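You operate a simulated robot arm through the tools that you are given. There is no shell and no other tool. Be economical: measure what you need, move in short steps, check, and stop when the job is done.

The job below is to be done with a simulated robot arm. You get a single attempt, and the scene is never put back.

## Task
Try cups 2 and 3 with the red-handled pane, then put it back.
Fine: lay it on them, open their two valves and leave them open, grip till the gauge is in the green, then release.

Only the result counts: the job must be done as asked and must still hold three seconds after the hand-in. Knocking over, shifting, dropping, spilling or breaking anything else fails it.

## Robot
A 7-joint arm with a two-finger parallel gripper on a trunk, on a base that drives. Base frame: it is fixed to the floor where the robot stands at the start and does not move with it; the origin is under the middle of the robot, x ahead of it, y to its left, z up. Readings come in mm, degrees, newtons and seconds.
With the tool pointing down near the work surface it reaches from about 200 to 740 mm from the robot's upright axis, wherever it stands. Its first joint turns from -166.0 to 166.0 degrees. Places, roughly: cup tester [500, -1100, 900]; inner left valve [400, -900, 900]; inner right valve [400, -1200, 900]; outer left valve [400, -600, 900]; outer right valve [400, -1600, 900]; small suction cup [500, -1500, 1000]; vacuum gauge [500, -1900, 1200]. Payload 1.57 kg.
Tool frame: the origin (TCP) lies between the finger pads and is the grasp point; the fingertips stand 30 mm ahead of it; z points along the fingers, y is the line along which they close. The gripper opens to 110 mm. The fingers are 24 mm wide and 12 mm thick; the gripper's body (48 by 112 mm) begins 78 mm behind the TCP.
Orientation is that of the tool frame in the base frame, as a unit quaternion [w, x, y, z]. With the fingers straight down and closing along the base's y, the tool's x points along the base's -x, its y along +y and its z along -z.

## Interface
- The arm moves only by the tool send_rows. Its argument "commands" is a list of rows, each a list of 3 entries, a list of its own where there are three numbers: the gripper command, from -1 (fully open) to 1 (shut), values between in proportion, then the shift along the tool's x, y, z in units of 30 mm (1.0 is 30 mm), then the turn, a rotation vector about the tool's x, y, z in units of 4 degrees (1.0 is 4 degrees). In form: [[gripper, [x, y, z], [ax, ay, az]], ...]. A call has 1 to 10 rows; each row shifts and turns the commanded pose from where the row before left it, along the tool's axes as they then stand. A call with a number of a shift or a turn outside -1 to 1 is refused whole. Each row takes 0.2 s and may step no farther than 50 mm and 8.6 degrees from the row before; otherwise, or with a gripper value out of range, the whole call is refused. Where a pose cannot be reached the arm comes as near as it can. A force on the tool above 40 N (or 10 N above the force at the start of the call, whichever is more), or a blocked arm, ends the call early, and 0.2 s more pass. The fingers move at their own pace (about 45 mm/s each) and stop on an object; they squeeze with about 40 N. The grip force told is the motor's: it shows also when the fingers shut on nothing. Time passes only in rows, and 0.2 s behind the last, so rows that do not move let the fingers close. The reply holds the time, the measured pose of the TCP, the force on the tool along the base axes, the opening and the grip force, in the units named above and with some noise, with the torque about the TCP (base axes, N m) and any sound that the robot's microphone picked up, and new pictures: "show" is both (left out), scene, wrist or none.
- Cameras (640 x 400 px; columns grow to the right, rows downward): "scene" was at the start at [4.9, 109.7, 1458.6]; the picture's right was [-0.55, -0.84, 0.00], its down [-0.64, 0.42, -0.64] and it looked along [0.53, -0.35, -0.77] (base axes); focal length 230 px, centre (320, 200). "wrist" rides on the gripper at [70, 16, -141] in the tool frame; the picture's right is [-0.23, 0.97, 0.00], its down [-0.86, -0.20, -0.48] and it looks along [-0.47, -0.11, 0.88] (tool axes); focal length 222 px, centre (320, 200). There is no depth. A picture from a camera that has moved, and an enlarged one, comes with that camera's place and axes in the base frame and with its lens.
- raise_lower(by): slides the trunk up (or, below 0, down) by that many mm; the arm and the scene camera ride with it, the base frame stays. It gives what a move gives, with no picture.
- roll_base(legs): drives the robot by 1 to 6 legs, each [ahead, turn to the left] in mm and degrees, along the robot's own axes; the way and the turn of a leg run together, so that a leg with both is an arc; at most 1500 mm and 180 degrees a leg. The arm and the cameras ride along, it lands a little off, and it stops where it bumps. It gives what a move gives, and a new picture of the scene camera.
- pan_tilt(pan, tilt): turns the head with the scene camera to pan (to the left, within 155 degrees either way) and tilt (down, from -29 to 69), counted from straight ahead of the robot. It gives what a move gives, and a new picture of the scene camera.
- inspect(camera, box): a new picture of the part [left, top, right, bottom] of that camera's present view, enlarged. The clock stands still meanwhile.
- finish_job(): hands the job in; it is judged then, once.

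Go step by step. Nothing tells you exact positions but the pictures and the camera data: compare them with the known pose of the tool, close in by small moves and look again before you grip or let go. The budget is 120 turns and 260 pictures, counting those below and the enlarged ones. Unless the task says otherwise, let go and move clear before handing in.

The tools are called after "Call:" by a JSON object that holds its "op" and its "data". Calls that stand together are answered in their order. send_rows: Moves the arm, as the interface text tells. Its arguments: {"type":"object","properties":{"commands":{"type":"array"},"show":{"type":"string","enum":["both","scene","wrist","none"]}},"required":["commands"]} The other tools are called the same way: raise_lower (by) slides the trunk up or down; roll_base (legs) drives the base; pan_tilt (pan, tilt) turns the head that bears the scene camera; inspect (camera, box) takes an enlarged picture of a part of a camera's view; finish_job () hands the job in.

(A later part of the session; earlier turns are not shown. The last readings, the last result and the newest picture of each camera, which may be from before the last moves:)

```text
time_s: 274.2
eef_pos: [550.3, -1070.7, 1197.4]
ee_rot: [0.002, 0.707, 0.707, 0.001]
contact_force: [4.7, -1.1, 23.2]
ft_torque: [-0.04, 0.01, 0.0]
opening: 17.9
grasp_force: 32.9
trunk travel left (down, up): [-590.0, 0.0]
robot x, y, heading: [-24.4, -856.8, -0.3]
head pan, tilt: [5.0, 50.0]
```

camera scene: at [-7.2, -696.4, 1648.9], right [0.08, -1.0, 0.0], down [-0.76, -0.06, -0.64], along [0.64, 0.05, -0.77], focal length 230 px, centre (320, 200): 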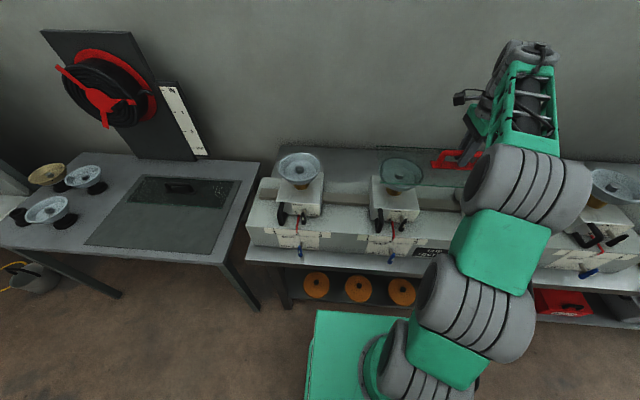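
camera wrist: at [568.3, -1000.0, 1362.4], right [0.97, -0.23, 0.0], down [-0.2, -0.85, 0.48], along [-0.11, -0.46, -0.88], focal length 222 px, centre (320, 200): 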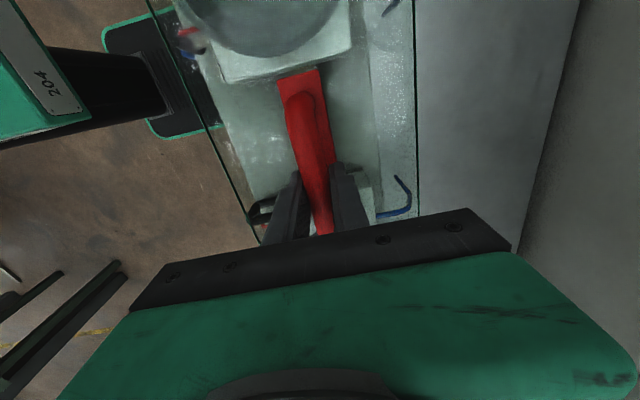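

Contact at z ≈ 1197. I ease off, look, then release.

Call:
{"op": "send_rows", "data": {"commands": [[1, [0, 0, -0.12], [0, 0, 0]], [1, [0, 0, 0], [0, 0, 0]]], "show": "none"}}

Call:
{"op": "inspect", "data": {"camera": "scene", "box": [340, 120, 480, 240]}}

```text
time_s: 274.8
eef_pos: [550.8, -1071.1, 1196.5]
ee_rot: [-0.002, 0.708, 0.707, -0.001]
contact_force: [1.9, -1.7, 7.8]
ft_torque: [-0.66, -0.03, 0.0]
opening: 17.5
grasp_force: 32.6
trunk travel left (down, up): [-590.0, 0.0]
robot x, y, heading: [-25.0, -855.7, -0.5]
head pan, tilt: [5.0, 50.0]
```

```text
3.33 times, centred on (410, 180) of scene
camera zoom: at [-8.4, -695.9, 1648.7], right [0.08, -1.0, 0.0], down [-0.76, -0.06, -0.64], along [0.64, 0.05, -0.77], focal length 766 px, centre (20, 267)
```

zoom: 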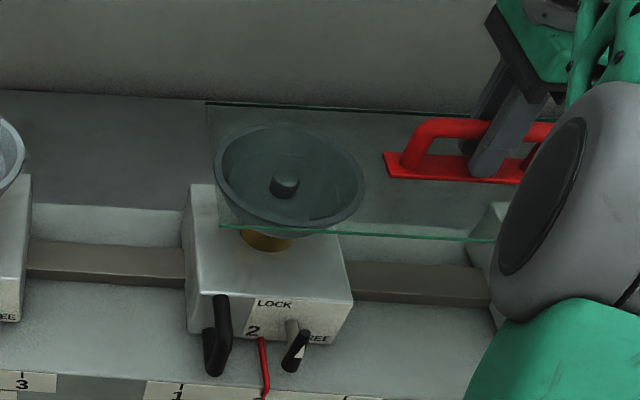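

The pane covers cup 2's rim. I release and lift straight off.

Call:
{"op": "send_rows", "data": {"commands": [[0.4, [0, 0, 0], [0, 0, 0]], [0.4, [0, 0, 0], [0, 0, 0]], [0.4, [0, 0, 0], [0, 0, 0]], [0.4, [0, 0, -0.5], [0, 0, 0]], [0.4, [0, 0, -1], [0, 0, 0]], [0.4, [0, 0, -1], [0, 0, 0]], [0.4, [0, 0, -1], [0, 0, 0]]], "show": "both"}}

```text
time_s: 276.4
eef_pos: [551.8, -1071.9, 1301.9]
ee_rot: [-0.002, 0.707, 0.707, -0.001]
contact_force: [-0.3, 0.4, 0.2]
ft_torque: [0.0, -0.03, 0.01]
opening: 33.2
grasp_force: 0.1
trunk travel left (down, up): [-590.0, 0.0]
robot x, y, heading: [-30.6, -856.2, -0.6]
head pan, tilt: [5.0, 50.0]
camera scene: at [-7.9, -696.2, 1648.9], right [0.08, -1.0, 0.0], down [-0.76, -0.06, -0.64], along [0.64, 0.05, -0.77], focal length 230 px, centre (320, 200)
camera wrist: at [566.9, -1002.2, 1444.2], right [0.97, -0.23, 0.0], down [-0.2, -0.86, 0.48], along [-0.11, -0.47, -0.88], focal length 222 px, centre (320, 200)
```

scene: 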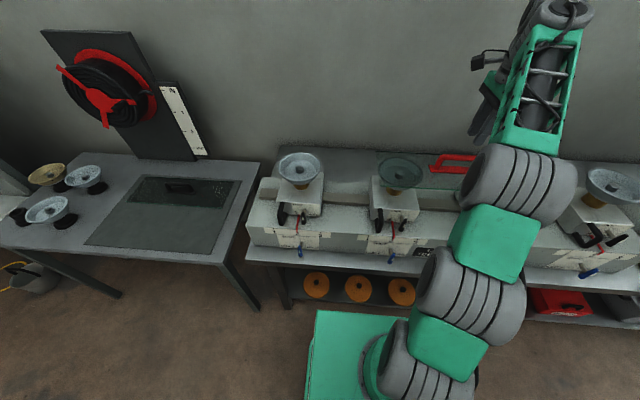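
wrist: 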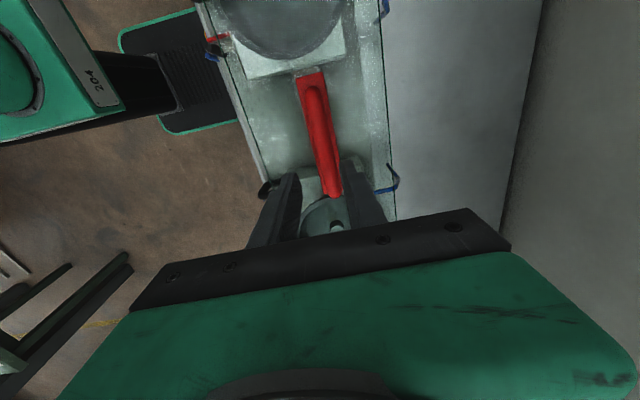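

The pane rests on cups 2 and 3. Now I back off and turn the tool forward for the valves.

Call:
{"op": "roll_base", "data": {"legs": [[-150, 0], [0, -89], [100, 0], [0, 90]]}}

Call:
{"op": "send_rows", "data": {"commands": [[0.1, [0, -1, 0], [-1, -1, -1]], [0.1, [0, 0, 0], [-1, -1, -1]], [0.1, [0, 0, 0], [-1, -1, -1]], [0.1, [0, 0, 0], [-1, -1, -1]], [0.1, [0, 0, 0], [-1, -1, -1]], [0.1, [0, 0, 0], [-1, -1, -1]], [0.1, [0, 0, 0], [-1, -1, -1]], [0.1, [0, 0, 0], [-1, -1, -1]], [0.1, [0, 0, 0], [-1, -1, -1]]], "show": "none"}}

Call:
{"op": "send_rows", "data": {"commands": [[0.1, [0, 0, 0], [-1, -1, -1]], [0.1, [0, 0, 0], [-1, -1, -1]], [0.1, [0, 0, 0], [-1, -1, -1]], [0.1, [0, 0, 0], [-1, -1, -1]], [0.1, [0, 0, 0], [-1, -1, -1]], [0.1, [0, 0, 0], [-1, -1, -1]], [0.1, [0, 0, 0], [-1, -1, -1]], [0.1, [0, 0, 0], [-1, -1, -1]], [0.1, [0, 0, 0], [-0.3, -0.3, -0.3]]], "show": "none"}}

```text
time_s: 286.1
eef_pos: [396.2, -1181.3, 1302.7]
ee_rot: [0.0, 0.714, 0.7, 0.0]
contact_force: [0.9, 0.4, 0.7]
ft_torque: [0.01, -0.01, -0.01]
opening: 32.8
grasp_force: 0.1
trunk travel left (down, up): [-590.0, 0.0]
robot x, y, heading: [-180.8, -954.7, -1.7]
head pan, tilt: [5.0, 50.0]
camera scene: at [-156.2, -794.4, 1648.9], right [0.06, -1.0, 0.0], down [-0.76, -0.05, -0.64], along [0.64, 0.04, -0.77], focal length 230 px, centre (320, 200)
```

scene: 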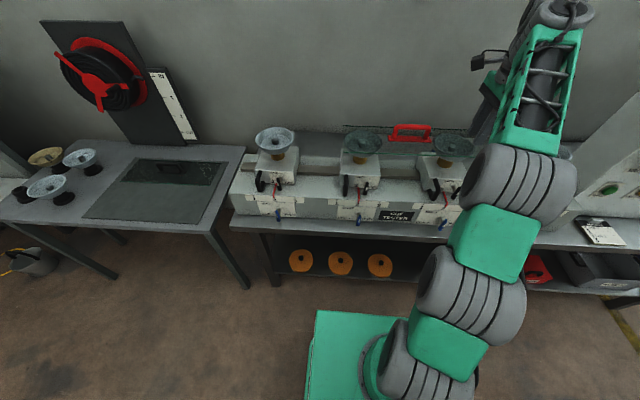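

```text
time_s: 288.1
eef_pos: [401.9, -1210.3, 1503.8]
ee_rot: [0.419, 0.402, 0.815, -0.004]
contact_force: [0.4, -0.5, -0.1]
ft_torque: [0.03, 0.03, -0.01]
opening: 49.2
grasp_force: 0.1
out of reach, approached as far as the arm can: row 5, 6, 7, 8, 9
trunk travel left (down, up): [-590.0, 0.0]
robot x, y, heading: [-179.9, -953.5, -1.8]
head pan, tilt: [5.0, 50.0]
```

```text
time_s: 290.1
eef_pos: [358.8, -1261.6, 1671.9]
ee_rot: [0.706, 0.006, 0.708, -0.006]
contact_force: [-0.5, 0.8, 0.2]
ft_torque: [-0.02, -0.03, 0.01]
opening: 49.3
grasp_force: 0.0
out of reach, approached as far as the arm can: row 1, 2, 3, 4, 5, 6, 7, 8
trunk travel left (down, up): [-590.0, 0.0]
robot x, y, heading: [-175.1, -958.7, -1.7]
head pan, tilt: [5.0, 50.0]
```

The arm drifted upward during the turn but reached the orientation. I bring it down.

Call:
{"op": "raise_lower", "data": {"by": -190}}

Call:
{"op": "send_rows", "data": {"commands": [[0.1, [1, 0, 0], [0, 0, 0]], [0.1, [1, 0, 0], [0, 0, 0]], [0.1, [1, 0, 0], [0, 0, 0]], [0.1, [1, 0, 0], [0, 0, 0]], [0.1, [1, 0, 0], [0, 0, 0]], [0.1, [1, 0, 0], [0, 0, 0]], [0.1, [1, 0, 0], [0, 0, 0]], [0.1, [1, 0, 0], [0, 0, 0]], [0.1, [1, 0, 0], [0, 0, 0]], [0.1, [1, 0, 0], [0, 0, 0]]], "show": "scene"}}

```text
time_s: 292.1
eef_pos: [359.7, -1262.1, 1481.3]
ee_rot: [0.705, 0.008, 0.709, -0.006]
contact_force: [0.2, 0.7, -0.1]
ft_torque: [0.0, -0.01, -0.01]
opening: 49.5
grasp_force: 0.1
trunk travel left (down, up): [-400.0, 190.0]
robot x, y, heading: [-179.9, -952.0, -1.6]
head pan, tilt: [5.0, 50.0]
```

```text
time_s: 294.3
eef_pos: [423.8, -1395.9, 1334.5]
ee_rot: [0.704, 0.007, 0.71, -0.006]
contact_force: [0.6, -0.2, -0.2]
ft_torque: [-0.02, -0.02, -0.01]
opening: 49.4
grasp_force: 0.0
out of reach, approached as far as the arm can: row 1, 2, 3, 4, 5, 6, 7, 8, 9, 10
trunk travel left (down, up): [-400.0, 190.0]
robot x, y, heading: [-180.2, -958.2, -1.6]
head pan, tilt: [5.0, 50.0]
camera scene: at [-156.2, -794.9, 1458.9], right [0.06, -1.0, 0.0], down [-0.76, -0.05, -0.64], along [0.64, 0.04, -0.77], focal length 230 px, centre (320, 200)
```

scene: 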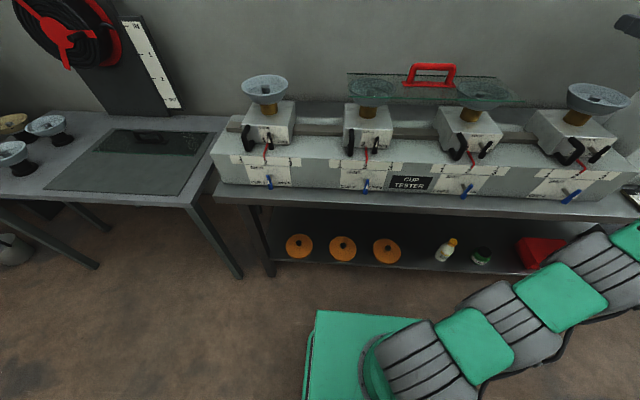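

The arm is caught at a joint limit off to the right. I try to bring it back inward.

Call:
{"op": "send_rows", "data": {"commands": [[0.1, [0, 1, -0.3], [0, 0, 0]], [0.1, [0, 1, -0.3], [0, 0, 0]], [0.1, [0, 1, -0.3], [0, 0, 0]], [0.1, [0, 1, -0.3], [0, 0, 0]], [0.1, [0, 1, 0], [0, 0, 0]], [0.1, [0, 1, 0], [0, 0, 0]]], "show": "scene"}}

```text
time_s: 295.7
eef_pos: [436.9, -1299.5, 1422.1]
ee_rot: [0.704, 0.007, 0.71, -0.005]
contact_force: [0.4, 0.4, 0.3]
ft_torque: [-0.01, 0.0, -0.01]
opening: 49.6
grasp_force: 0.0
out of reach, approached as far as the arm can: row 1, 2, 3, 4, 5, 6
trunk travel left (down, up): [-400.0, 190.0]
robot x, y, heading: [-174.0, -953.6, -1.5]
head pan, tilt: [5.0, 50.0]
camera scene: at [-156.3, -794.6, 1458.9], right [0.06, -1.0, 0.0], down [-0.76, -0.05, -0.64], along [0.64, 0.04, -0.77], focal length 230 px, centre (320, 200)
```

scene: 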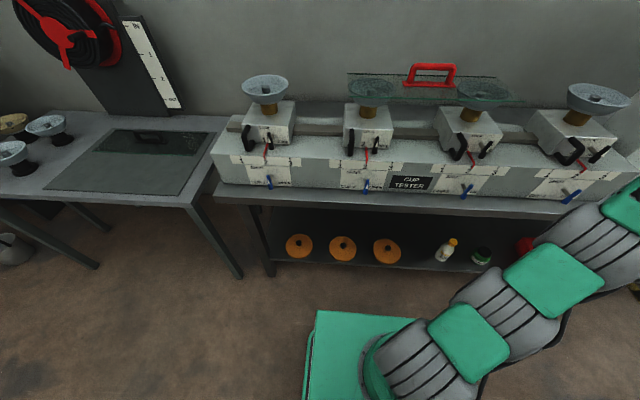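

Call:
{"op": "send_rows", "data": {"commands": [[0.1, [0, 0, 0], [1, 1, 1]], [0.1, [0, 0, 0], [1, 1, 1]], [0.1, [0, 0, 0], [1, 1, 1]], [0.1, [0, 0, 0], [1, 1, 1]], [0.1, [0, 0, 0], [1, 1, 1]], [0.1, [0, 0, 0], [1, 1, 1]], [0.1, [0, 0, 0], [1, 1, 1]], [0.1, [0, 0, 0], [1, 1, 1]], [0.1, [0, 0, 0], [1, 1, 1]], [0.1, [0, 0, 0], [1, 1, 1]]], "show": "none"}}

Call:
{"op": "send_rows", "data": {"commands": [[0.1, [0, 0, 0], [1, 1, 1]], [0.1, [0, 0, 0], [1, 1, 1]], [0.1, [0, 0, 0], [1, 1, 1]], [0.1, [0, 0, 0], [1, 1, 1]], [0.1, [0, 0, 0], [1, 1, 1]], [0.1, [0, 0, 0], [1, 1, 1]], [0.1, [0, 0, 0], [1, 1, 1]], [0.1, [0, 0, 0], [0.3, 0.3, 0.3]]], "show": "scene"}}

```text
time_s: 297.9
eef_pos: [338.4, -1314.3, 1289.4]
ee_rot: [0.344, 0.474, 0.811, -0.003]
contact_force: [0.1, -1.1, -0.3]
ft_torque: [0.04, -0.01, 0.04]
opening: 49.4
grasp_force: 0.1
out of reach, approached as far as the arm can: row 4, 5, 6, 7, 9, 10
trunk travel left (down, up): [-400.0, 190.0]
robot x, y, heading: [-179.1, -955.4, -1.5]
head pan, tilt: [5.0, 50.0]
```

```text
time_s: 299.7
eef_pos: [272.7, -1304.8, 1208.3]
ee_rot: [0.041, 0.707, 0.705, -0.029]
contact_force: [-1.4, -0.6, 0.3]
ft_torque: [0.01, -0.04, 0.02]
opening: 49.5
grasp_force: 0.1
out of reach, approached as far as the arm can: row 1, 2, 3, 4, 5, 6, 7, 8
trunk travel left (down, up): [-400.0, 190.0]
robot x, y, heading: [-175.4, -955.7, -1.5]
head pan, tilt: [5.0, 50.0]
camera scene: at [-156.5, -794.4, 1458.9], right [0.06, -1.0, 0.0], down [-0.76, -0.05, -0.64], along [0.64, 0.04, -0.77], focal length 230 px, centre (320, 200)
```

scene: 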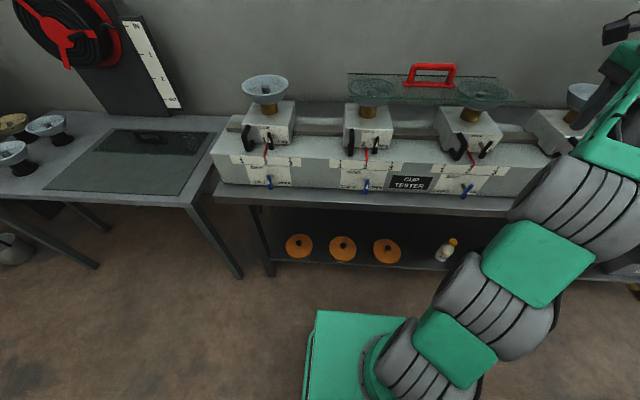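

Call:
{"op": "send_rows", "data": {"commands": [[0.1, [0.5, 0.2, 0.7], [0, 0, 0]], [0.1, [0.8, 0.3, 0.7], [0, 0, 0]], [0.1, [0.8, 0.3, 0.7], [0, 0, 0]], [0.1, [0.8, 0.3, 0.7], [0, 0, 0]], [0.1, [0.8, 0.3, 0.7], [0, 0, 0]], [0.1, [0.8, 0.3, 0.7], [0, 0, 0]], [0.1, [0.8, 0.3, 0.7], [0, 0, 0]]], "show": "scene"}}

```text
time_s: 301.3
eef_pos: [335.0, -1161.8, 1048.6]
ee_rot: [0.04, 0.707, 0.706, -0.029]
contact_force: [0.2, -0.2, -1.0]
ft_torque: [0.0, -0.02, 0.03]
opening: 49.5
grasp_force: 0.1
trunk travel left (down, up): [-400.0, 190.0]
robot x, y, heading: [-180.2, -954.7, -1.8]
head pan, tilt: [5.0, 50.0]
camera scene: at [-156.2, -794.6, 1458.9], right [0.06, -1.0, 0.0], down [-0.76, -0.05, -0.64], along [0.64, 0.04, -0.77], focal length 230 px, centre (320, 200)
```

scene: 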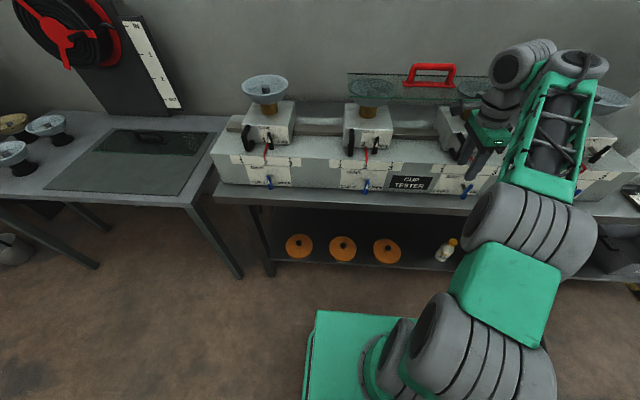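

Recovered. Now I turn the tool forward here, in the known-good region.

Call:
{"op": "send_rows", "data": {"commands": [[0.1, [0, 0, 0], [-0.99, -0.895, -0.911]], [0.1, [0, 0, 0], [-0.99, -0.895, -0.911]], [0.1, [0, 0, 0], [-0.99, -0.895, -0.911]], [0.1, [0, 0, 0], [-0.99, -0.895, -0.911]], [0.1, [0, 0, 0], [-0.99, -0.895, -0.911]], [0.1, [0, 0, 0], [-0.99, -0.895, -0.911]], [0.1, [0, 0, 0], [-0.99, -0.895, -0.911]], [0.1, [0, 0, 0], [-0.99, -0.895, -0.911]], [0.1, [0, 0, 0], [-0.99, -0.895, -0.911]]], "show": "none"}}

Call:
{"op": "send_rows", "data": {"commands": [[0.1, [0, 0, 0], [-0.99, -0.895, -0.911]], [0.1, [0, 0, 0], [-0.99, -0.895, -0.911]], [0.1, [0, 0, 0], [-0.99, -0.895, -0.911]], [0.1, [0, 0, 0], [-0.99, -0.895, -0.911]], [0.1, [0, 0, 0], [-0.99, -0.895, -0.911]], [0.1, [0, 0, 0], [-0.99, -0.895, -0.911]], [0.1, [0, 0, 0], [-0.99, -0.895, -0.911]], [0.1, [0, 0, 0], [-0.99, -0.895, -0.911]], [0.1, [0, 0, 0], [-0.99, -0.895, -0.911]]], "show": "scene"}}

```text
time_s: 303.3
eef_pos: [270.5, -1153.3, 1261.4]
ee_rot: [0.409, 0.405, 0.818, -0.005]
contact_force: [0.9, 0.1, 0.3]
ft_torque: [0.03, 0.0, 0.03]
opening: 49.4
grasp_force: 0.1
out of reach, approached as far as the arm can: row 3, 4, 5, 6, 7, 8, 9
trunk travel left (down, up): [-400.0, 190.0]
robot x, y, heading: [-178.2, -953.7, -1.6]
head pan, tilt: [5.0, 50.0]
```

```text
time_s: 303.9
eef_pos: [303.1, -1103.0, 1276.7]
ee_rot: [0.462, 0.264, 0.845, 0.05]
contact_force: [-0.5, -0.5, -1.0]
ft_torque: [0.01, 0.01, 0.01]
opening: 49.6
grasp_force: 0.1
out of reach, approached as far as the arm can: row 1, 2, 3
trunk travel left (down, up): [-400.0, 190.0]
robot x, y, heading: [-176.1, -954.2, -1.3]
head pan, tilt: [5.0, 50.0]
stopped in row 3: the arm was blocked; the commanded pose is now the measured one
camera scene: at [-156.4, -794.7, 1458.9], right [0.06, -1.0, 0.0], down [-0.76, -0.05, -0.64], along [0.64, 0.04, -0.77], focal length 230 px, centre (320, 200)
```

scene: 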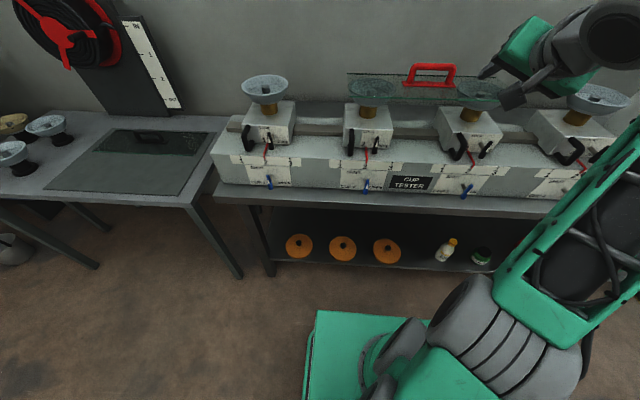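

Blocked again by the arm's posture. I turn the tool to plain straight-down (the starting orientation) to recover a good posture.

Call:
{"op": "send_rows", "data": {"commands": [[0.1, [0, 0, 0], [0.107, 1, -0.57]], [0.1, [0, 0, 0], [0.107, 1, -0.57]], [0.1, [0, 0, 0], [0.107, 1, -0.57]], [0.1, [0, 0, 0], [0.107, 1, -0.57]], [0.1, [0, 0, 0], [0.107, 1, -0.57]], [0.1, [0, 0, 0], [0.107, 1, -0.57]], [0.1, [0, 0, 0], [0.107, 1, -0.57]], [0.1, [0, 0, 0], [0.107, 1, -0.57]]], "show": "none"}}

Call:
{"op": "send_rows", "data": {"commands": [[0.1, [0, 0, 0], [0.107, 1, -0.57]], [0.1, [0, 0, 0], [0.107, 1, -0.57]], [0.1, [0, 0, 0], [0.107, 1, -0.57]], [0.1, [0, 0, 0], [0.107, 1, -0.57]], [0.1, [0, 0, 0], [0.107, 1, -0.57]], [0.1, [0, 0, 0], [0.107, 1, -0.57]]], "show": "scene"}}

```text
time_s: 305.8
eef_pos: [298.1, -1096.5, 1237.7]
ee_rot: [0.262, 0.148, 0.953, 0.03]
contact_force: [0.3, -0.6, 0.3]
ft_torque: [0.02, 0.01, 0.03]
opening: 49.5
grasp_force: 0.0
out of reach, approached as far as the arm can: row 6, 7, 8
trunk travel left (down, up): [-400.0, 190.0]
robot x, y, heading: [-178.2, -954.6, -1.5]
head pan, tilt: [5.0, 50.0]
```

```text
time_s: 307.1
eef_pos: [287.1, -1087.4, 1183.3]
ee_rot: [0.161, 0.09, 0.983, 0.019]
contact_force: [-0.5, -0.8, 0.2]
ft_torque: [0.01, -0.01, -0.01]
opening: 49.5
grasp_force: 0.1
out of reach, approached as far as the arm can: row 1, 2, 3, 4, 5, 6
trunk travel left (down, up): [-400.0, 190.0]
robot x, y, heading: [-174.4, -957.4, -1.8]
head pan, tilt: [5.0, 50.0]
camera scene: at [-156.2, -794.7, 1458.9], right [0.06, -1.0, 0.0], down [-0.76, -0.05, -0.64], along [0.64, 0.04, -0.77], focal length 230 px, centre (320, 200)
```

scene: 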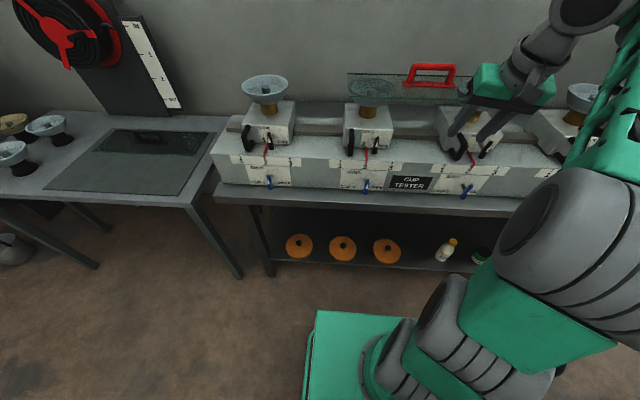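

Call:
{"op": "send_rows", "data": {"commands": [[0.1, [0, 0, 0.6], [0.11, 0.92, -0.52]], [0.1, [0, 0, 0.6], [0.11, 0.92, -0.52]], [0.1, [0, -0.5, 0.6], [0.11, 0.92, -0.52]], [0.1, [0, -0.5, 0.6], [0.11, 0.92, -0.52]], [0.1, [0, -0.5, 0.6], [0.11, 0.92, -0.52]], [0.1, [0, -0.5, 0], [0, 0, 0]], [0.1, [0, -0.5, 0], [0, 0, 0]], [0.1, [0, -0.5, 0], [0, 0, 0]]], "show": "scene"}}

```text
time_s: 308.9
eef_pos: [298.6, -1176.4, 1081.5]
ee_rot: [0.001, -0.001, 1.0, 0.0]
contact_force: [1.2, -0.5, -0.4]
ft_torque: [-0.02, -0.05, 0.01]
opening: 49.5
grasp_force: 0.0
out of reach, approached as far as the arm can: row 1, 2, 3
trunk travel left (down, up): [-400.0, 190.0]
robot x, y, heading: [-179.2, -954.6, -1.7]
head pan, tilt: [5.0, 50.0]
camera scene: at [-156.2, -794.6, 1458.9], right [0.06, -1.0, 0.0], down [-0.76, -0.05, -0.64], along [0.64, 0.04, -0.77], focal length 230 px, centre (320, 200)
```

scene: 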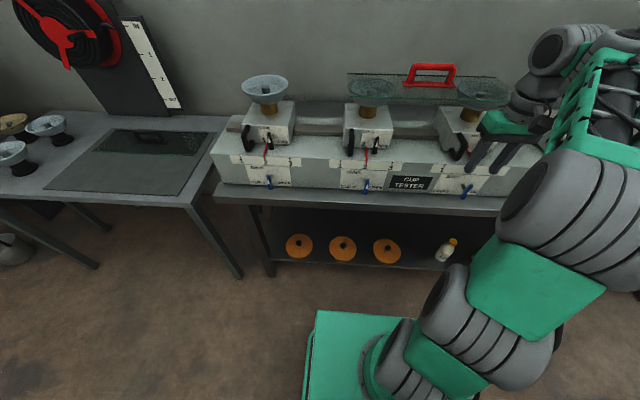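

Nominal posture is back. I pitch the tool forward as in the first, successful try.

Call:
{"op": "send_rows", "data": {"commands": [[0.1, [-0.6, 0, 0], [0, -1, 0]], [0.1, [0, 0, 0], [0, -1, 0]], [0.1, [0, 0, 0], [0, -1, 0]], [0.1, [0, 0, 0], [0, -1, 0]], [0.1, [0, 0, 0], [0, -1, 0]], [0.1, [0, 0, 0], [0, -1, 0]], [0.1, [0, 0, 0], [0, -1, 0]], [0.1, [0, 0, 0], [0, -1, 0]], [0.1, [0, 0, 0], [0, -1, 0]], [0.1, [0, 0, 0], [0, -1, 0]]], "show": "none"}}

Call:
{"op": "send_rows", "data": {"commands": [[0.1, [0, 0, 0], [0, -1, 0]], [0.1, [0, 0, 0], [0, -1, 0]], [0.1, [0, 0, 0], [0, -1, 0]], [0.1, [0, 0, 0], [0, -1, 0]], [0.1, [0, 0, 0], [0, -1, 0]], [0.1, [0, 0, 0], [0, -1, 0]], [0.1, [0, 0, 0], [0, -1, 0]], [0.1, [0, 0, 0], [0, -1, 0]], [0.1, [0, 0, 0], [0, -1, 0]], [0.1, [0, 0, 0], [0, -1, 0]]], "show": "none"}}

Call:
{"op": "send_rows", "data": {"commands": [[0.1, [0, -0.5, 0], [0, -1, 0]], [0.1, [0, -0.5, 0], [0, -1, 0]], [0.1, [0.5, -0.5, 0], [0, -0.5, 0]], [0.1, [1, -0.5, 0], [0, 0, 0]], [0.1, [1, 0, 0], [0, 0, 0]], [0.1, [1, 0, 0], [0, 0, 0]], [0.1, [1, 0, 0], [0, 0, 0]]], "show": "both"}}

```text
time_s: 311.1
eef_pos: [316.8, -1175.1, 1082.3]
ee_rot: [0.344, 0.001, 0.939, -0.001]
contact_force: [0.1, 0.4, 0.9]
ft_torque: [-0.01, -0.01, -0.03]
opening: 49.6
grasp_force: 0.0
trunk travel left (down, up): [-400.0, 190.0]
robot x, y, heading: [-180.2, -956.3, -1.5]
head pan, tilt: [5.0, 50.0]
```

```text
time_s: 313.4
eef_pos: [315.7, -1175.8, 1082.3]
ee_rot: [0.644, 0.0, 0.765, -0.001]
contact_force: [-0.6, 0.2, 0.6]
ft_torque: [0.0, -0.02, 0.02]
opening: 49.4
grasp_force: 0.0
trunk travel left (down, up): [-400.0, 190.0]
robot x, y, heading: [-178.9, -953.0, -1.6]
head pan, tilt: [5.0, 50.0]
```

```text
time_s: 314.9
eef_pos: [319.4, -1234.8, 945.6]
ee_rot: [0.708, -0.001, 0.706, 0.0]
contact_force: [0.4, -0.6, 0.4]
ft_torque: [0.0, 0.01, 0.03]
opening: 49.4
grasp_force: 0.1
trunk travel left (down, up): [-400.0, 190.0]
robot x, y, heading: [-175.6, -954.5, -1.6]
head pan, tilt: [5.0, 50.0]
camera scene: at [-156.3, -794.6, 1458.9], right [0.06, -1.0, 0.0], down [-0.76, -0.05, -0.64], along [0.64, 0.04, -0.77], focal length 230 px, centre (320, 200)
camera wrist: at [177.1, -1218.5, 876.6], right [0.0, 0.97, 0.23], down [-0.48, -0.2, 0.85], along [0.88, -0.11, 0.47], focal length 222 px, centre (320, 200)
```

scene: 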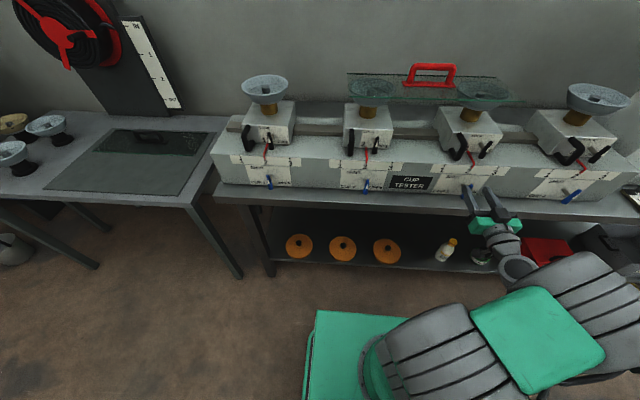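
wrist: 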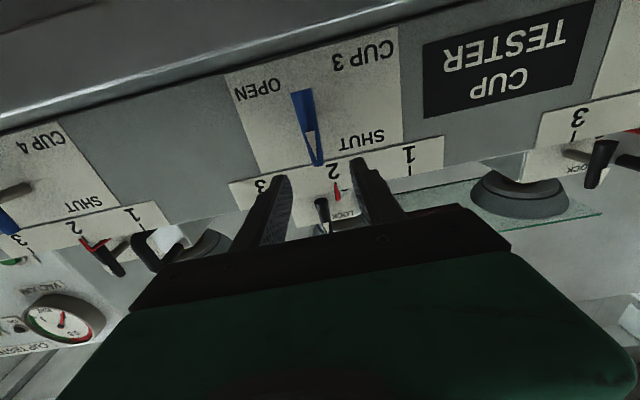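

Valve 3's lever is at about (368,-1235,910), upright at SHUT; OPEN is to the right. I line up and approach.

Call:
{"op": "send_rows", "data": {"commands": [[0.1, [0.6, 0, 0], [0, 0, 0]], [0.1, [0.58, 0, 0], [0, 0, 0]], [0.1, [0, 0, 0.3], [0, 0, 0]]], "show": "none"}}

Call:
{"op": "inspect", "data": {"camera": "wrist", "box": [240, 80, 400, 220]}}

Call:
{"op": "inspect", "data": {"camera": "scene", "box": [430, 150, 530, 230]}}

```text
time_s: 315.8
eef_pos: [326.7, -1234.9, 909.9]
ee_rot: [0.709, -0.001, 0.705, 0.0]
contact_force: [0.0, 0.9, 0.3]
ft_torque: [0.01, -0.01, 0.02]
opening: 49.2
grasp_force: 0.1
trunk travel left (down, up): [-400.0, 190.0]
robot x, y, heading: [-176.1, -954.3, -1.5]
head pan, tilt: [5.0, 50.0]
```

```text
2.86 times, centred on (320, 150) of wrist
camera zoom: at [184.6, -1219.0, 841.4], right [0.0, 0.97, 0.23], down [-0.48, -0.2, 0.85], along [0.88, -0.11, 0.47], focal length 635 px, centre (320, 343)
```

zoom: 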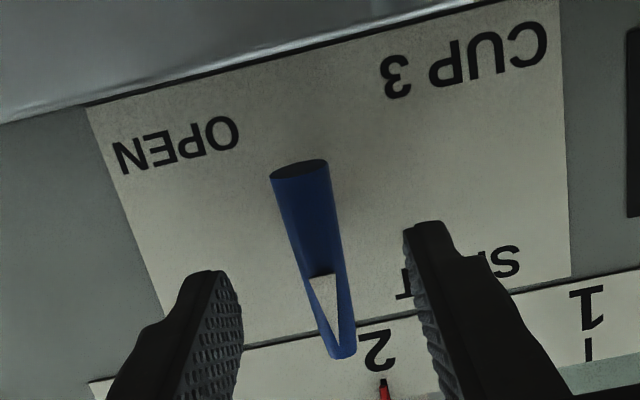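

```text
5.00 times, centred on (480, 190) of scene
camera zoom: at [-156.3, -794.8, 1458.9], right [0.06, -1.0, 0.0], down [-0.76, -0.05, -0.64], along [0.64, 0.04, -0.77], focal length 1149 px, centre (-480, 250)
```

zoom: 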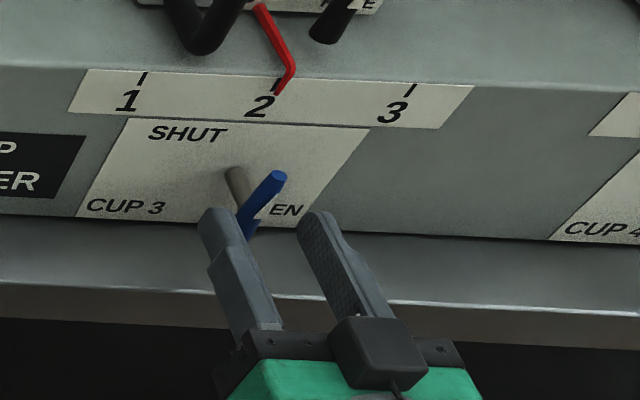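

Call:
{"op": "send_rows", "data": {"commands": [[0.1, [0, -0.05, 0.5], [0, 0, 0]], [0.1, [0, 0, 0.42], [0, 0, 0]], [1, [0, 0, 0], [0, 0, 0]], [1, [0, 0, 0], [0, 0, 0]], [1, [0, 0, 0], [0, 0, 0]], [1, [0, 0, 0], [0, 0, 0]], [1, [0, 0, 0], [0, 0, 1]], [1, [0, 0, 0], [0, 0, 1]], [1, [0, 0, 0], [0, 0, 1]], [1, [0, 0, 0], [0, 0, 1]]], "show": "wrist"}}

```text
time_s: 317.9
eef_pos: [353.6, -1235.4, 912.2]
ee_rot: [0.701, 0.098, 0.699, 0.097]
contact_force: [10.6, 5.8, 1.4]
ft_torque: [-0.01, 0.04, 0.01]
opening: 16.6
grasp_force: 31.9
trunk travel left (down, up): [-400.0, 190.0]
robot x, y, heading: [-176.3, -954.2, -1.6]
head pan, tilt: [5.0, 50.0]
camera wrist: at [212.8, -1201.4, 849.7], right [0.0, 0.87, 0.49], down [-0.48, -0.43, 0.77], along [0.88, -0.23, 0.42], focal length 222 px, centre (320, 200)
```

wrist: 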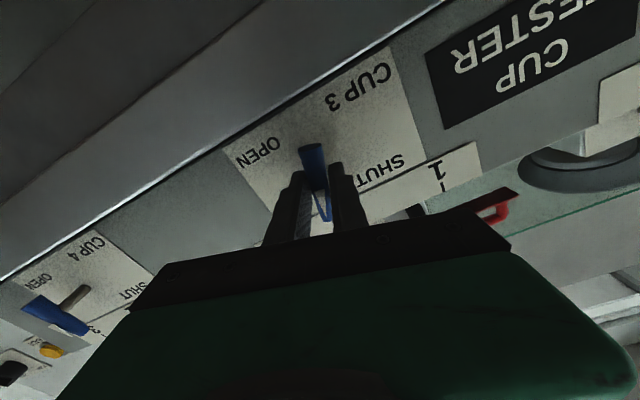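

Gripped and turning; I continue to OPEN.

Call:
{"op": "send_rows", "data": {"commands": [[1, [0, 0, 0], [0, 0, 1]], [1, [0, 0, 0], [0, 0, 1]], [1, [0, 0, 0], [0, 0, 1]], [1, [0, 0, 0], [0, 0, 1]], [1, [0, 0, 0], [0, 0, 1]], [1, [0, 0, 0], [0, 0, 1]], [1, [0, 0, 0], [0, 0, 1]], [1, [0, 0, 0], [0, 0, 1]], [1, [0, 0, 0], [0, 0, 1]]], "show": "none"}}

Call:
{"op": "send_rows", "data": {"commands": [[1, [0, 0, 0], [0, 0, 1]], [1, [0, 0, 0], [0, 0, 1]], [1, [0, 0, 0], [0, 0, 1]], [1, [0, 0, 0], [0, 0, 1]], [1, [0, 0, 0], [0, 0, 1]], [1, [0, 0, 0], [0, 0, 1]], [1, [0, 0, 0], [0, 0, 1]], [1, [0, 0, 0], [0, 0, 1]], [1, [0, 0, 0], [0, 0, 1]], [1, [0, 0, 0], [0, 0, 0.8]]], "show": "wrist"}}

```text
time_s: 319.9
eef_pos: [354.4, -1240.7, 909.7]
ee_rot: [0.636, 0.311, 0.635, 0.309]
contact_force: [9.0, -26.0, -9.0]
ft_torque: [-0.18, -0.29, -0.74]
opening: 16.6
grasp_force: 32.1
trunk travel left (down, up): [-400.0, 190.0]
robot x, y, heading: [-179.8, -953.6, -1.7]
head pan, tilt: [5.0, 50.0]
```

```text
time_s: 321.9
eef_pos: [354.7, -1239.3, 906.5]
ee_rot: [0.521, 0.481, 0.522, 0.473]
contact_force: [14.4, -9.9, -10.0]
ft_torque: [-0.03, 0.02, -0.86]
opening: 16.8
grasp_force: 31.6
trunk travel left (down, up): [-400.0, 190.0]
robot x, y, heading: [-179.4, -953.2, -1.6]
head pan, tilt: [5.0, 50.0]
stopped in row 9: the force on the tool passed its limit at 40 N (the readings are from after the stop); the commanded pose is now the measured one
camera wrist: at [212.6, -1167.4, 918.6], right [0.01, -0.14, 0.99], down [-0.49, -0.87, -0.12], along [0.87, -0.48, -0.08], focal length 222 px, centre (320, 200)
```

wrist: 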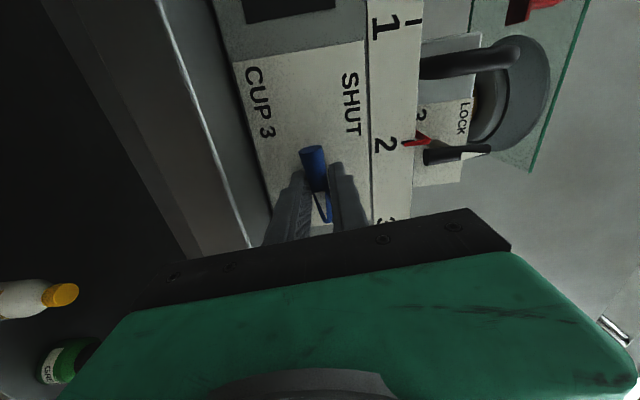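

Call:
{"op": "send_rows", "data": {"commands": [[1, [0, 0, 0], [0, 0, 0.8]], [1, [0, 0, 0], [0, 0, 0.8]], [1, [0, 0, 0], [0, 0, 0.4]]], "show": "none"}}

```text
time_s: 322.6
eef_pos: [354.8, -1239.0, 905.5]
ee_rot: [0.486, 0.516, 0.489, 0.509]
contact_force: [10.9, -14.6, -19.0]
ft_torque: [-1.01, 0.17, -0.32]
opening: 17.5
grasp_force: 32.4
trunk travel left (down, up): [-400.0, 190.0]
robot x, y, heading: [-179.3, -954.4, -1.7]
head pan, tilt: [5.0, 50.0]
```

Valve 3 is at its OPEN stop. I release, back off, and roll back while moving toward valve 2.

Call:
{"op": "send_rows", "data": {"commands": [[0.1, [0, 0, 0], [0, 0, 0]], [0.1, [0, 0, 0], [0, 0, 0]], [0.1, [0, 0, -0.7], [0, 0, 0]], [0.1, [0, 0, -0.7], [0, 0, -1]], [0.1, [0, 0, 0], [0, 0, -1]], [0.1, [0, 0, 0], [0, 0, -1]], [0.1, [0, 0, 0], [0, 0, -1]], [0.1, [0, 0, 0], [0, 0, -1]], [0.1, [0, 0, 0], [0, 0, -1]], [0.1, [0, 0, 0], [0, 0, -1]]], "show": "wrist"}}

Call:
{"op": "send_rows", "data": {"commands": [[0.1, [0, 0, 0], [0, 0, -1]], [0.1, [0, 0, 0], [0, 0, -1]], [0.1, [0, 0, 0], [0, 0, -1]], [0.1, [0, 0, 0], [0, 0, -1]], [0.1, [0, 0, 0], [0, 0, -1]], [0.1, [0, 0, 0], [0, 0, -1]], [0.1, [0, 0, 0], [0, 0, -1]], [0.1, [0, 0, 0], [0, 0, -1]], [0.1, [0, 0, 0], [0, 0, -1]], [0.1, [0, 0, 0], [0, 0, -1]]], "show": "none"}}

Call:
{"op": "send_rows", "data": {"commands": [[0.1, [0, 1, 0], [0, 0, -1]], [0.1, [0, 1, 0], [0, 0, -1]], [0.1, [0, 1, 0], [0, 0, -1]], [0.1, [0, 1, 0], [0, 0, -1]], [0.1, [0, 1, 0], [0, 0, -1]], [0.1, [0, 1, 0], [0, 0, -0.2]], [0.1, [0, 1, 0], [0, 0, 0]], [0.1, [0, 1, 0], [0, 0, 0]], [0.1, [0, 1, 0], [0, 0, 0]], [0.1, [0, 1, 0], [0, 0, 0]]], "show": "both"}}

```text
time_s: 324.9
eef_pos: [311.1, -1237.4, 909.3]
ee_rot: [0.596, 0.381, 0.598, 0.378]
contact_force: [0.0, 0.5, 0.4]
ft_torque: [0.0, 0.02, 0.03]
opening: 49.7
grasp_force: 0.0
trunk travel left (down, up): [-400.0, 190.0]
robot x, y, heading: [-176.3, -953.3, -1.6]
head pan, tilt: [5.0, 50.0]
camera wrist: at [169.1, -1166.4, 895.5], right [0.01, 0.21, 0.98], down [-0.48, -0.86, 0.19], along [0.88, -0.47, 0.09], focal length 222 px, centre (320, 200)
```

wrist: 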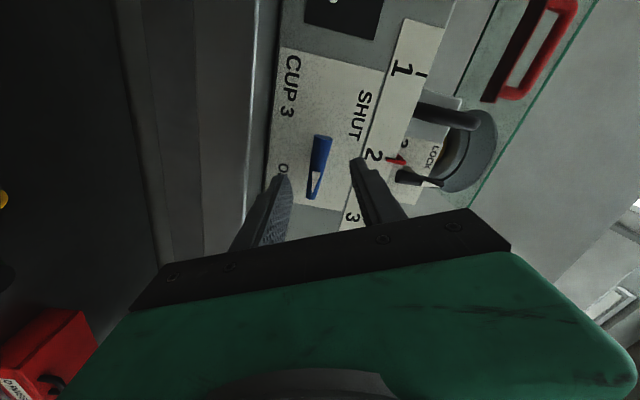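

```text
time_s: 327.1
eef_pos: [311.1, -1237.0, 909.0]
ee_rot: [0.689, 0.153, 0.692, 0.151]
contact_force: [0.3, -0.4, -0.7]
ft_torque: [0.01, 0.0, 0.02]
opening: 49.3
grasp_force: 0.0
trunk travel left (down, up): [-400.0, 190.0]
robot x, y, heading: [-176.9, -954.1, -1.9]
head pan, tilt: [5.0, 50.0]
```

```text
time_s: 329.2
eef_pos: [314.2, -940.1, 961.7]
ee_rot: [0.708, 0.013, 0.706, 0.034]
contact_force: [0.7, 0.4, 0.2]
ft_torque: [0.02, 0.06, -0.04]
opening: 49.4
grasp_force: 0.0
out of reach, approached as far as the arm can: row 10
trunk travel left (down, up): [-400.0, 190.0]
robot x, y, heading: [-178.8, -957.1, -1.7]
head pan, tilt: [5.0, 50.0]
camera scene: at [-156.2, -795.3, 1458.9], right [0.06, -1.0, 0.0], down [-0.76, -0.04, -0.64], along [0.64, 0.04, -0.77], focal length 230 px, centre (320, 200)
camera wrist: at [171.0, -922.5, 894.8], right [-0.03, 0.96, 0.29], down [-0.47, -0.27, 0.84], along [0.88, -0.12, 0.46], focal length 222 px, centre (320, 200)
```

scene: 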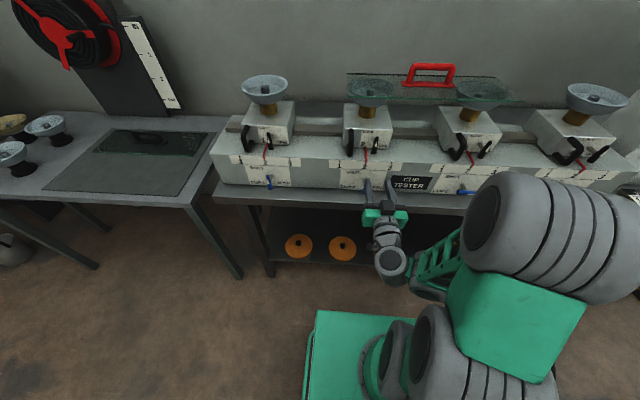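
wrist: 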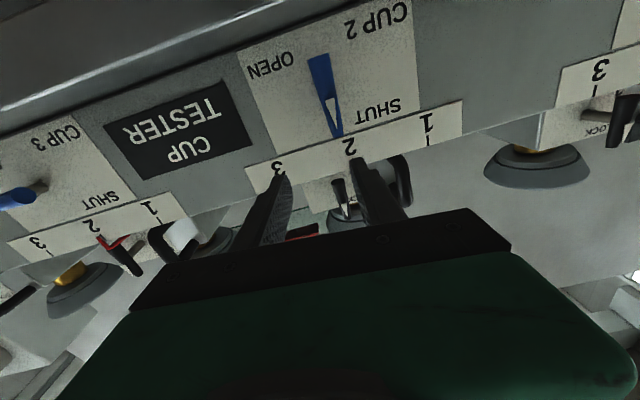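

Valve 3's lever lies at OPEN. For valve 2 I shift the base left about 190 mm.

Call:
{"op": "roll_base", "data": {"legs": [[-30, 0], [0, 91.5], [190, 0], [0, -90]]}}

Call:
{"op": "send_rows", "data": {"commands": [[0.1, [0, -0.9, 0], [-0.4, 0, -0.6]], [0.1, [0.5, -0.9, 0.3], [-0.2, 0, -0.3]], [0.1, [0.5, -0.9, 0.3], [0, 0, 0]], [0.1, [0.5, -0.9, 0.3], [0, 0, 0]], [0.1, [0.2, -0.9, 0.3], [0, 0, 0]]], "show": "wrist"}}

```text
time_s: 338.9
eef_pos: [287.0, -754.8, 963.4]
ee_rot: [0.708, 0.017, 0.706, 0.032]
contact_force: [0.1, -0.6, 0.7]
ft_torque: [-0.05, -0.02, 0.0]
opening: 49.4
grasp_force: 0.0
trunk travel left (down, up): [-400.0, 190.0]
robot x, y, heading: [-201.1, -763.9, -2.2]
head pan, tilt: [5.0, 50.0]
camera scene: at [-180.5, -604.6, 1458.9], right [0.05, -1.0, 0.0], down [-0.77, -0.04, -0.64], along [0.64, 0.03, -0.77], focal length 230 px, centre (320, 200)
```

scene: 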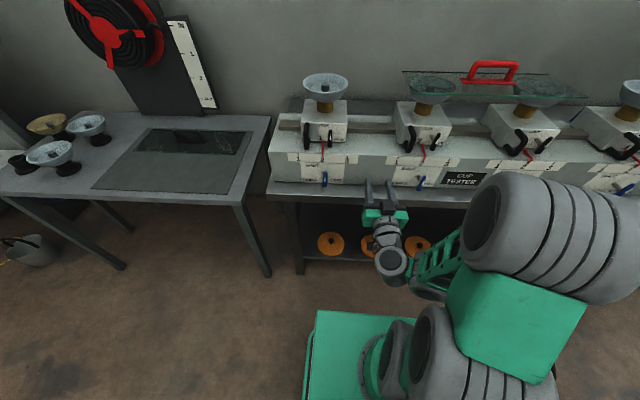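

```text
time_s: 340.1
eef_pos: [326.7, -883.7, 912.2]
ee_rot: [0.709, -0.02, 0.704, 0.025]
contact_force: [-32.6, 12.1, 8.4]
ft_torque: [-0.21, -0.17, -0.56]
opening: 36.8
grasp_force: 0.0
trunk travel left (down, up): [-400.0, 190.0]
robot x, y, heading: [-203.2, -767.4, -2.2]
head pan, tilt: [5.0, 50.0]
camera wrist: at [184.0, -875.0, 842.0], right [-0.06, 0.97, 0.23], down [-0.47, -0.24, 0.85], along [0.88, -0.06, 0.47], focal length 222 px, centre (320, 200)
```

wrist: 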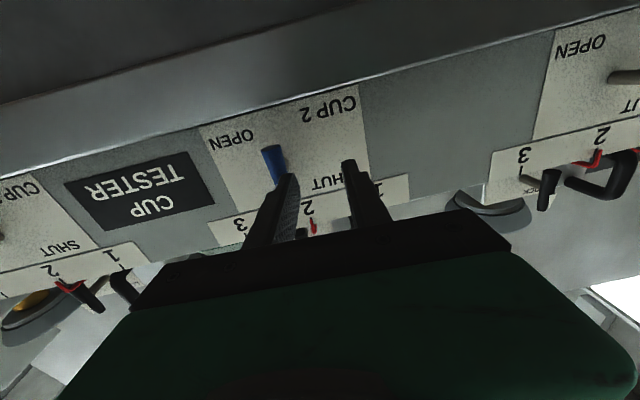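

The finger touched lever 2; I back off at once and level the yaw.

Call:
{"op": "send_rows", "data": {"commands": [[0.1, [0, 0, -0.7], [0, 0, 0]], [0.1, [0, 0, -0.5], [0.9, 0, -0.1]], [0.1, [0, -0.9, 0], [0, 0, 0]], [0.1, [0, 0, 0], [0, 0, 0]]], "show": "wrist"}}

Call:
{"op": "inspect", "data": {"camera": "wrist", "box": [200, 40, 440, 220]}}

```text
time_s: 341.1
eef_pos: [292.0, -917.2, 908.6]
ee_rot: [0.708, 0.001, 0.706, -0.002]
contact_force: [-0.4, -0.2, 0.0]
ft_torque: [0.01, 0.02, -0.01]
opening: 49.7
grasp_force: 0.1
trunk travel left (down, up): [-400.0, 190.0]
robot x, y, heading: [-204.1, -764.2, -2.2]
head pan, tilt: [5.0, 50.0]
camera wrist: at [150.8, -899.8, 839.5], right [0.0, 0.97, 0.22], down [-0.48, -0.2, 0.85], along [0.88, -0.11, 0.47], focal length 222 px, centre (320, 200)
```

wrist: 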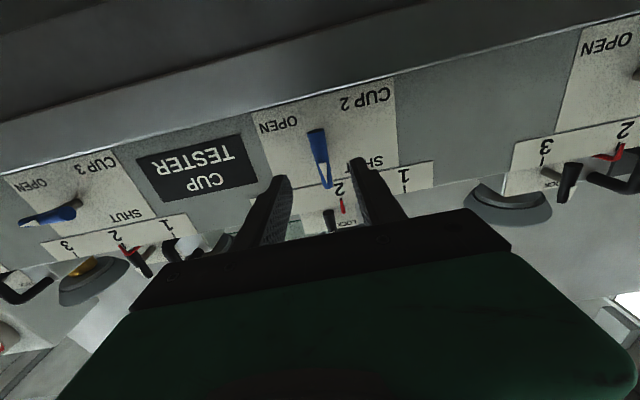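

```text
2.22 times, centred on (320, 130) of wrist
camera zoom: at [150.8, -899.8, 839.5], right [0.0, 0.97, 0.22], down [-0.48, -0.2, 0.85], along [0.88, -0.11, 0.47], focal length 494 px, centre (320, 356)
```

zoom: 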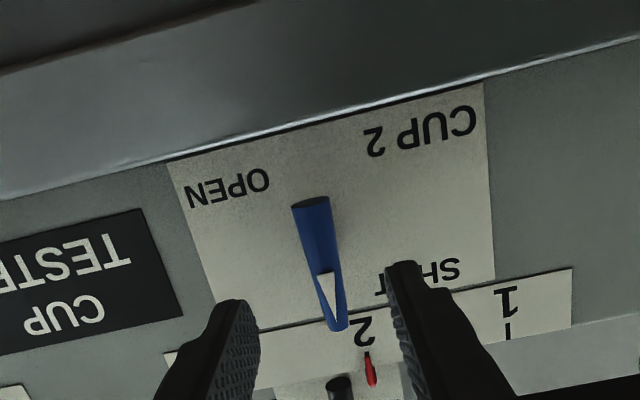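

Call:
{"op": "send_rows", "data": {"commands": [[0.1, [0.03, 0, 0.7], [0, 0, 0]], [0.1, [0, 0, 0.7], [0, 0, 0]], [0.1, [0, 0, 0.67], [0, 0, 0]], [1, [0, 0, 0], [0, 0, 0]], [1, [0, 0, 0], [0, 0, 0]], [1, [0, 0, 0], [0, 0, 0]], [1, [0, 0, 0], [0, 0, 0]], [1, [0, 0, 0], [0, 0, 1]], [1, [0, 0, 0], [0, 0, 1]], [1, [0, 0, 0], [0, 0, 1]]], "show": "wrist"}}

```text
time_s: 343.3
eef_pos: [355.4, -915.3, 909.1]
ee_rot: [0.705, 0.074, 0.701, 0.072]
contact_force: [-8.3, 6.5, 0.9]
ft_torque: [-0.01, 0.65, 0.27]
opening: 16.5
grasp_force: 31.7
trunk travel left (down, up): [-400.0, 190.0]
robot x, y, heading: [-207.1, -765.4, -2.1]
head pan, tilt: [5.0, 50.0]
camera wrist: at [214.0, -884.4, 844.2], right [0.0, 0.91, 0.42], down [-0.48, -0.37, 0.79], along [0.88, -0.21, 0.44], focal length 222 px, centre (320, 200)
```

wrist: 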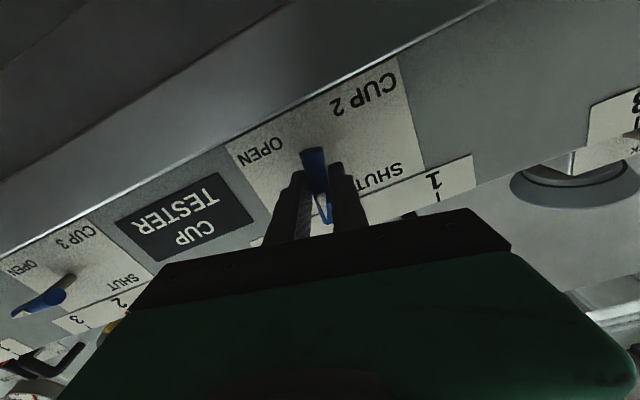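

Call:
{"op": "send_rows", "data": {"commands": [[1, [0, 0, 0], [0, 0, 1]], [1, [0, 0, 0], [0, 0, 1]], [1, [0, 0, 0], [0, 0, 1]], [1, [0, 0, 0], [0, 0, 1]], [1, [0, 0, 0], [0, 0, 1]], [1, [0, 0, 0], [0, 0, 1]], [1, [0, 0, 0], [0, 0, 1]], [1, [0, 0, 0], [0, 0, 1]], [1, [0, 0, 0], [0, 0, 1]], [1, [0, 0, 0], [0, 0, 1]]], "show": "none"}}

Call:
{"op": "send_rows", "data": {"commands": [[1, [0, 0, 0], [0, 0, 1]], [1, [0, 0, 0], [0, 0, 1]], [1, [0, 0, 0], [0, 0, 1]], [1, [0, 0, 0], [0, 0, 1]], [1, [0, 0, 0], [0, 0, 1]], [1, [0, 0, 0], [0, 0, 1]], [1, [0, 0, 0], [0, 0, 1]], [1, [0, 0, 0], [0, 0, 1]], [1, [0, 0, 0], [0, 0, 1]], [1, [0, 0, 0], [0, 0, 0.9]]], "show": "wrist"}}

```text
time_s: 345.5
eef_pos: [355.0, -917.4, 908.6]
ee_rot: [0.638, 0.311, 0.634, 0.307]
contact_force: [-1.6, -7.8, -7.7]
ft_torque: [-0.05, -0.4, -0.74]
opening: 16.7
grasp_force: 31.6
trunk travel left (down, up): [-400.0, 190.0]
robot x, y, heading: [-205.6, -765.9, -2.2]
head pan, tilt: [5.0, 50.0]
```

```text
time_s: 347.7
eef_pos: [355.7, -918.8, 906.0]
ee_rot: [0.502, 0.503, 0.499, 0.496]
contact_force: [1.6, -2.8, -5.3]
ft_torque: [0.01, 0.14, -1.0]
opening: 16.6
grasp_force: 32.0
trunk travel left (down, up): [-400.0, 190.0]
robot x, y, heading: [-204.2, -764.9, -2.3]
head pan, tilt: [5.0, 50.0]
stopped in row 10: the force on the tool passed its limit at 41 N (the readings are from after the stop); the commanded pose is now the measured one
camera wrist: at [214.4, -846.6, 923.1], right [0.0, -0.22, 0.97], down [-0.49, -0.85, -0.2], along [0.87, -0.47, -0.11], focal length 222 px, centre (320, 200)
```

wrist: 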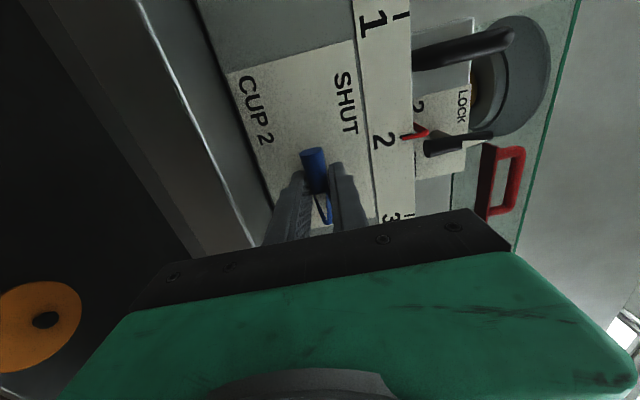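

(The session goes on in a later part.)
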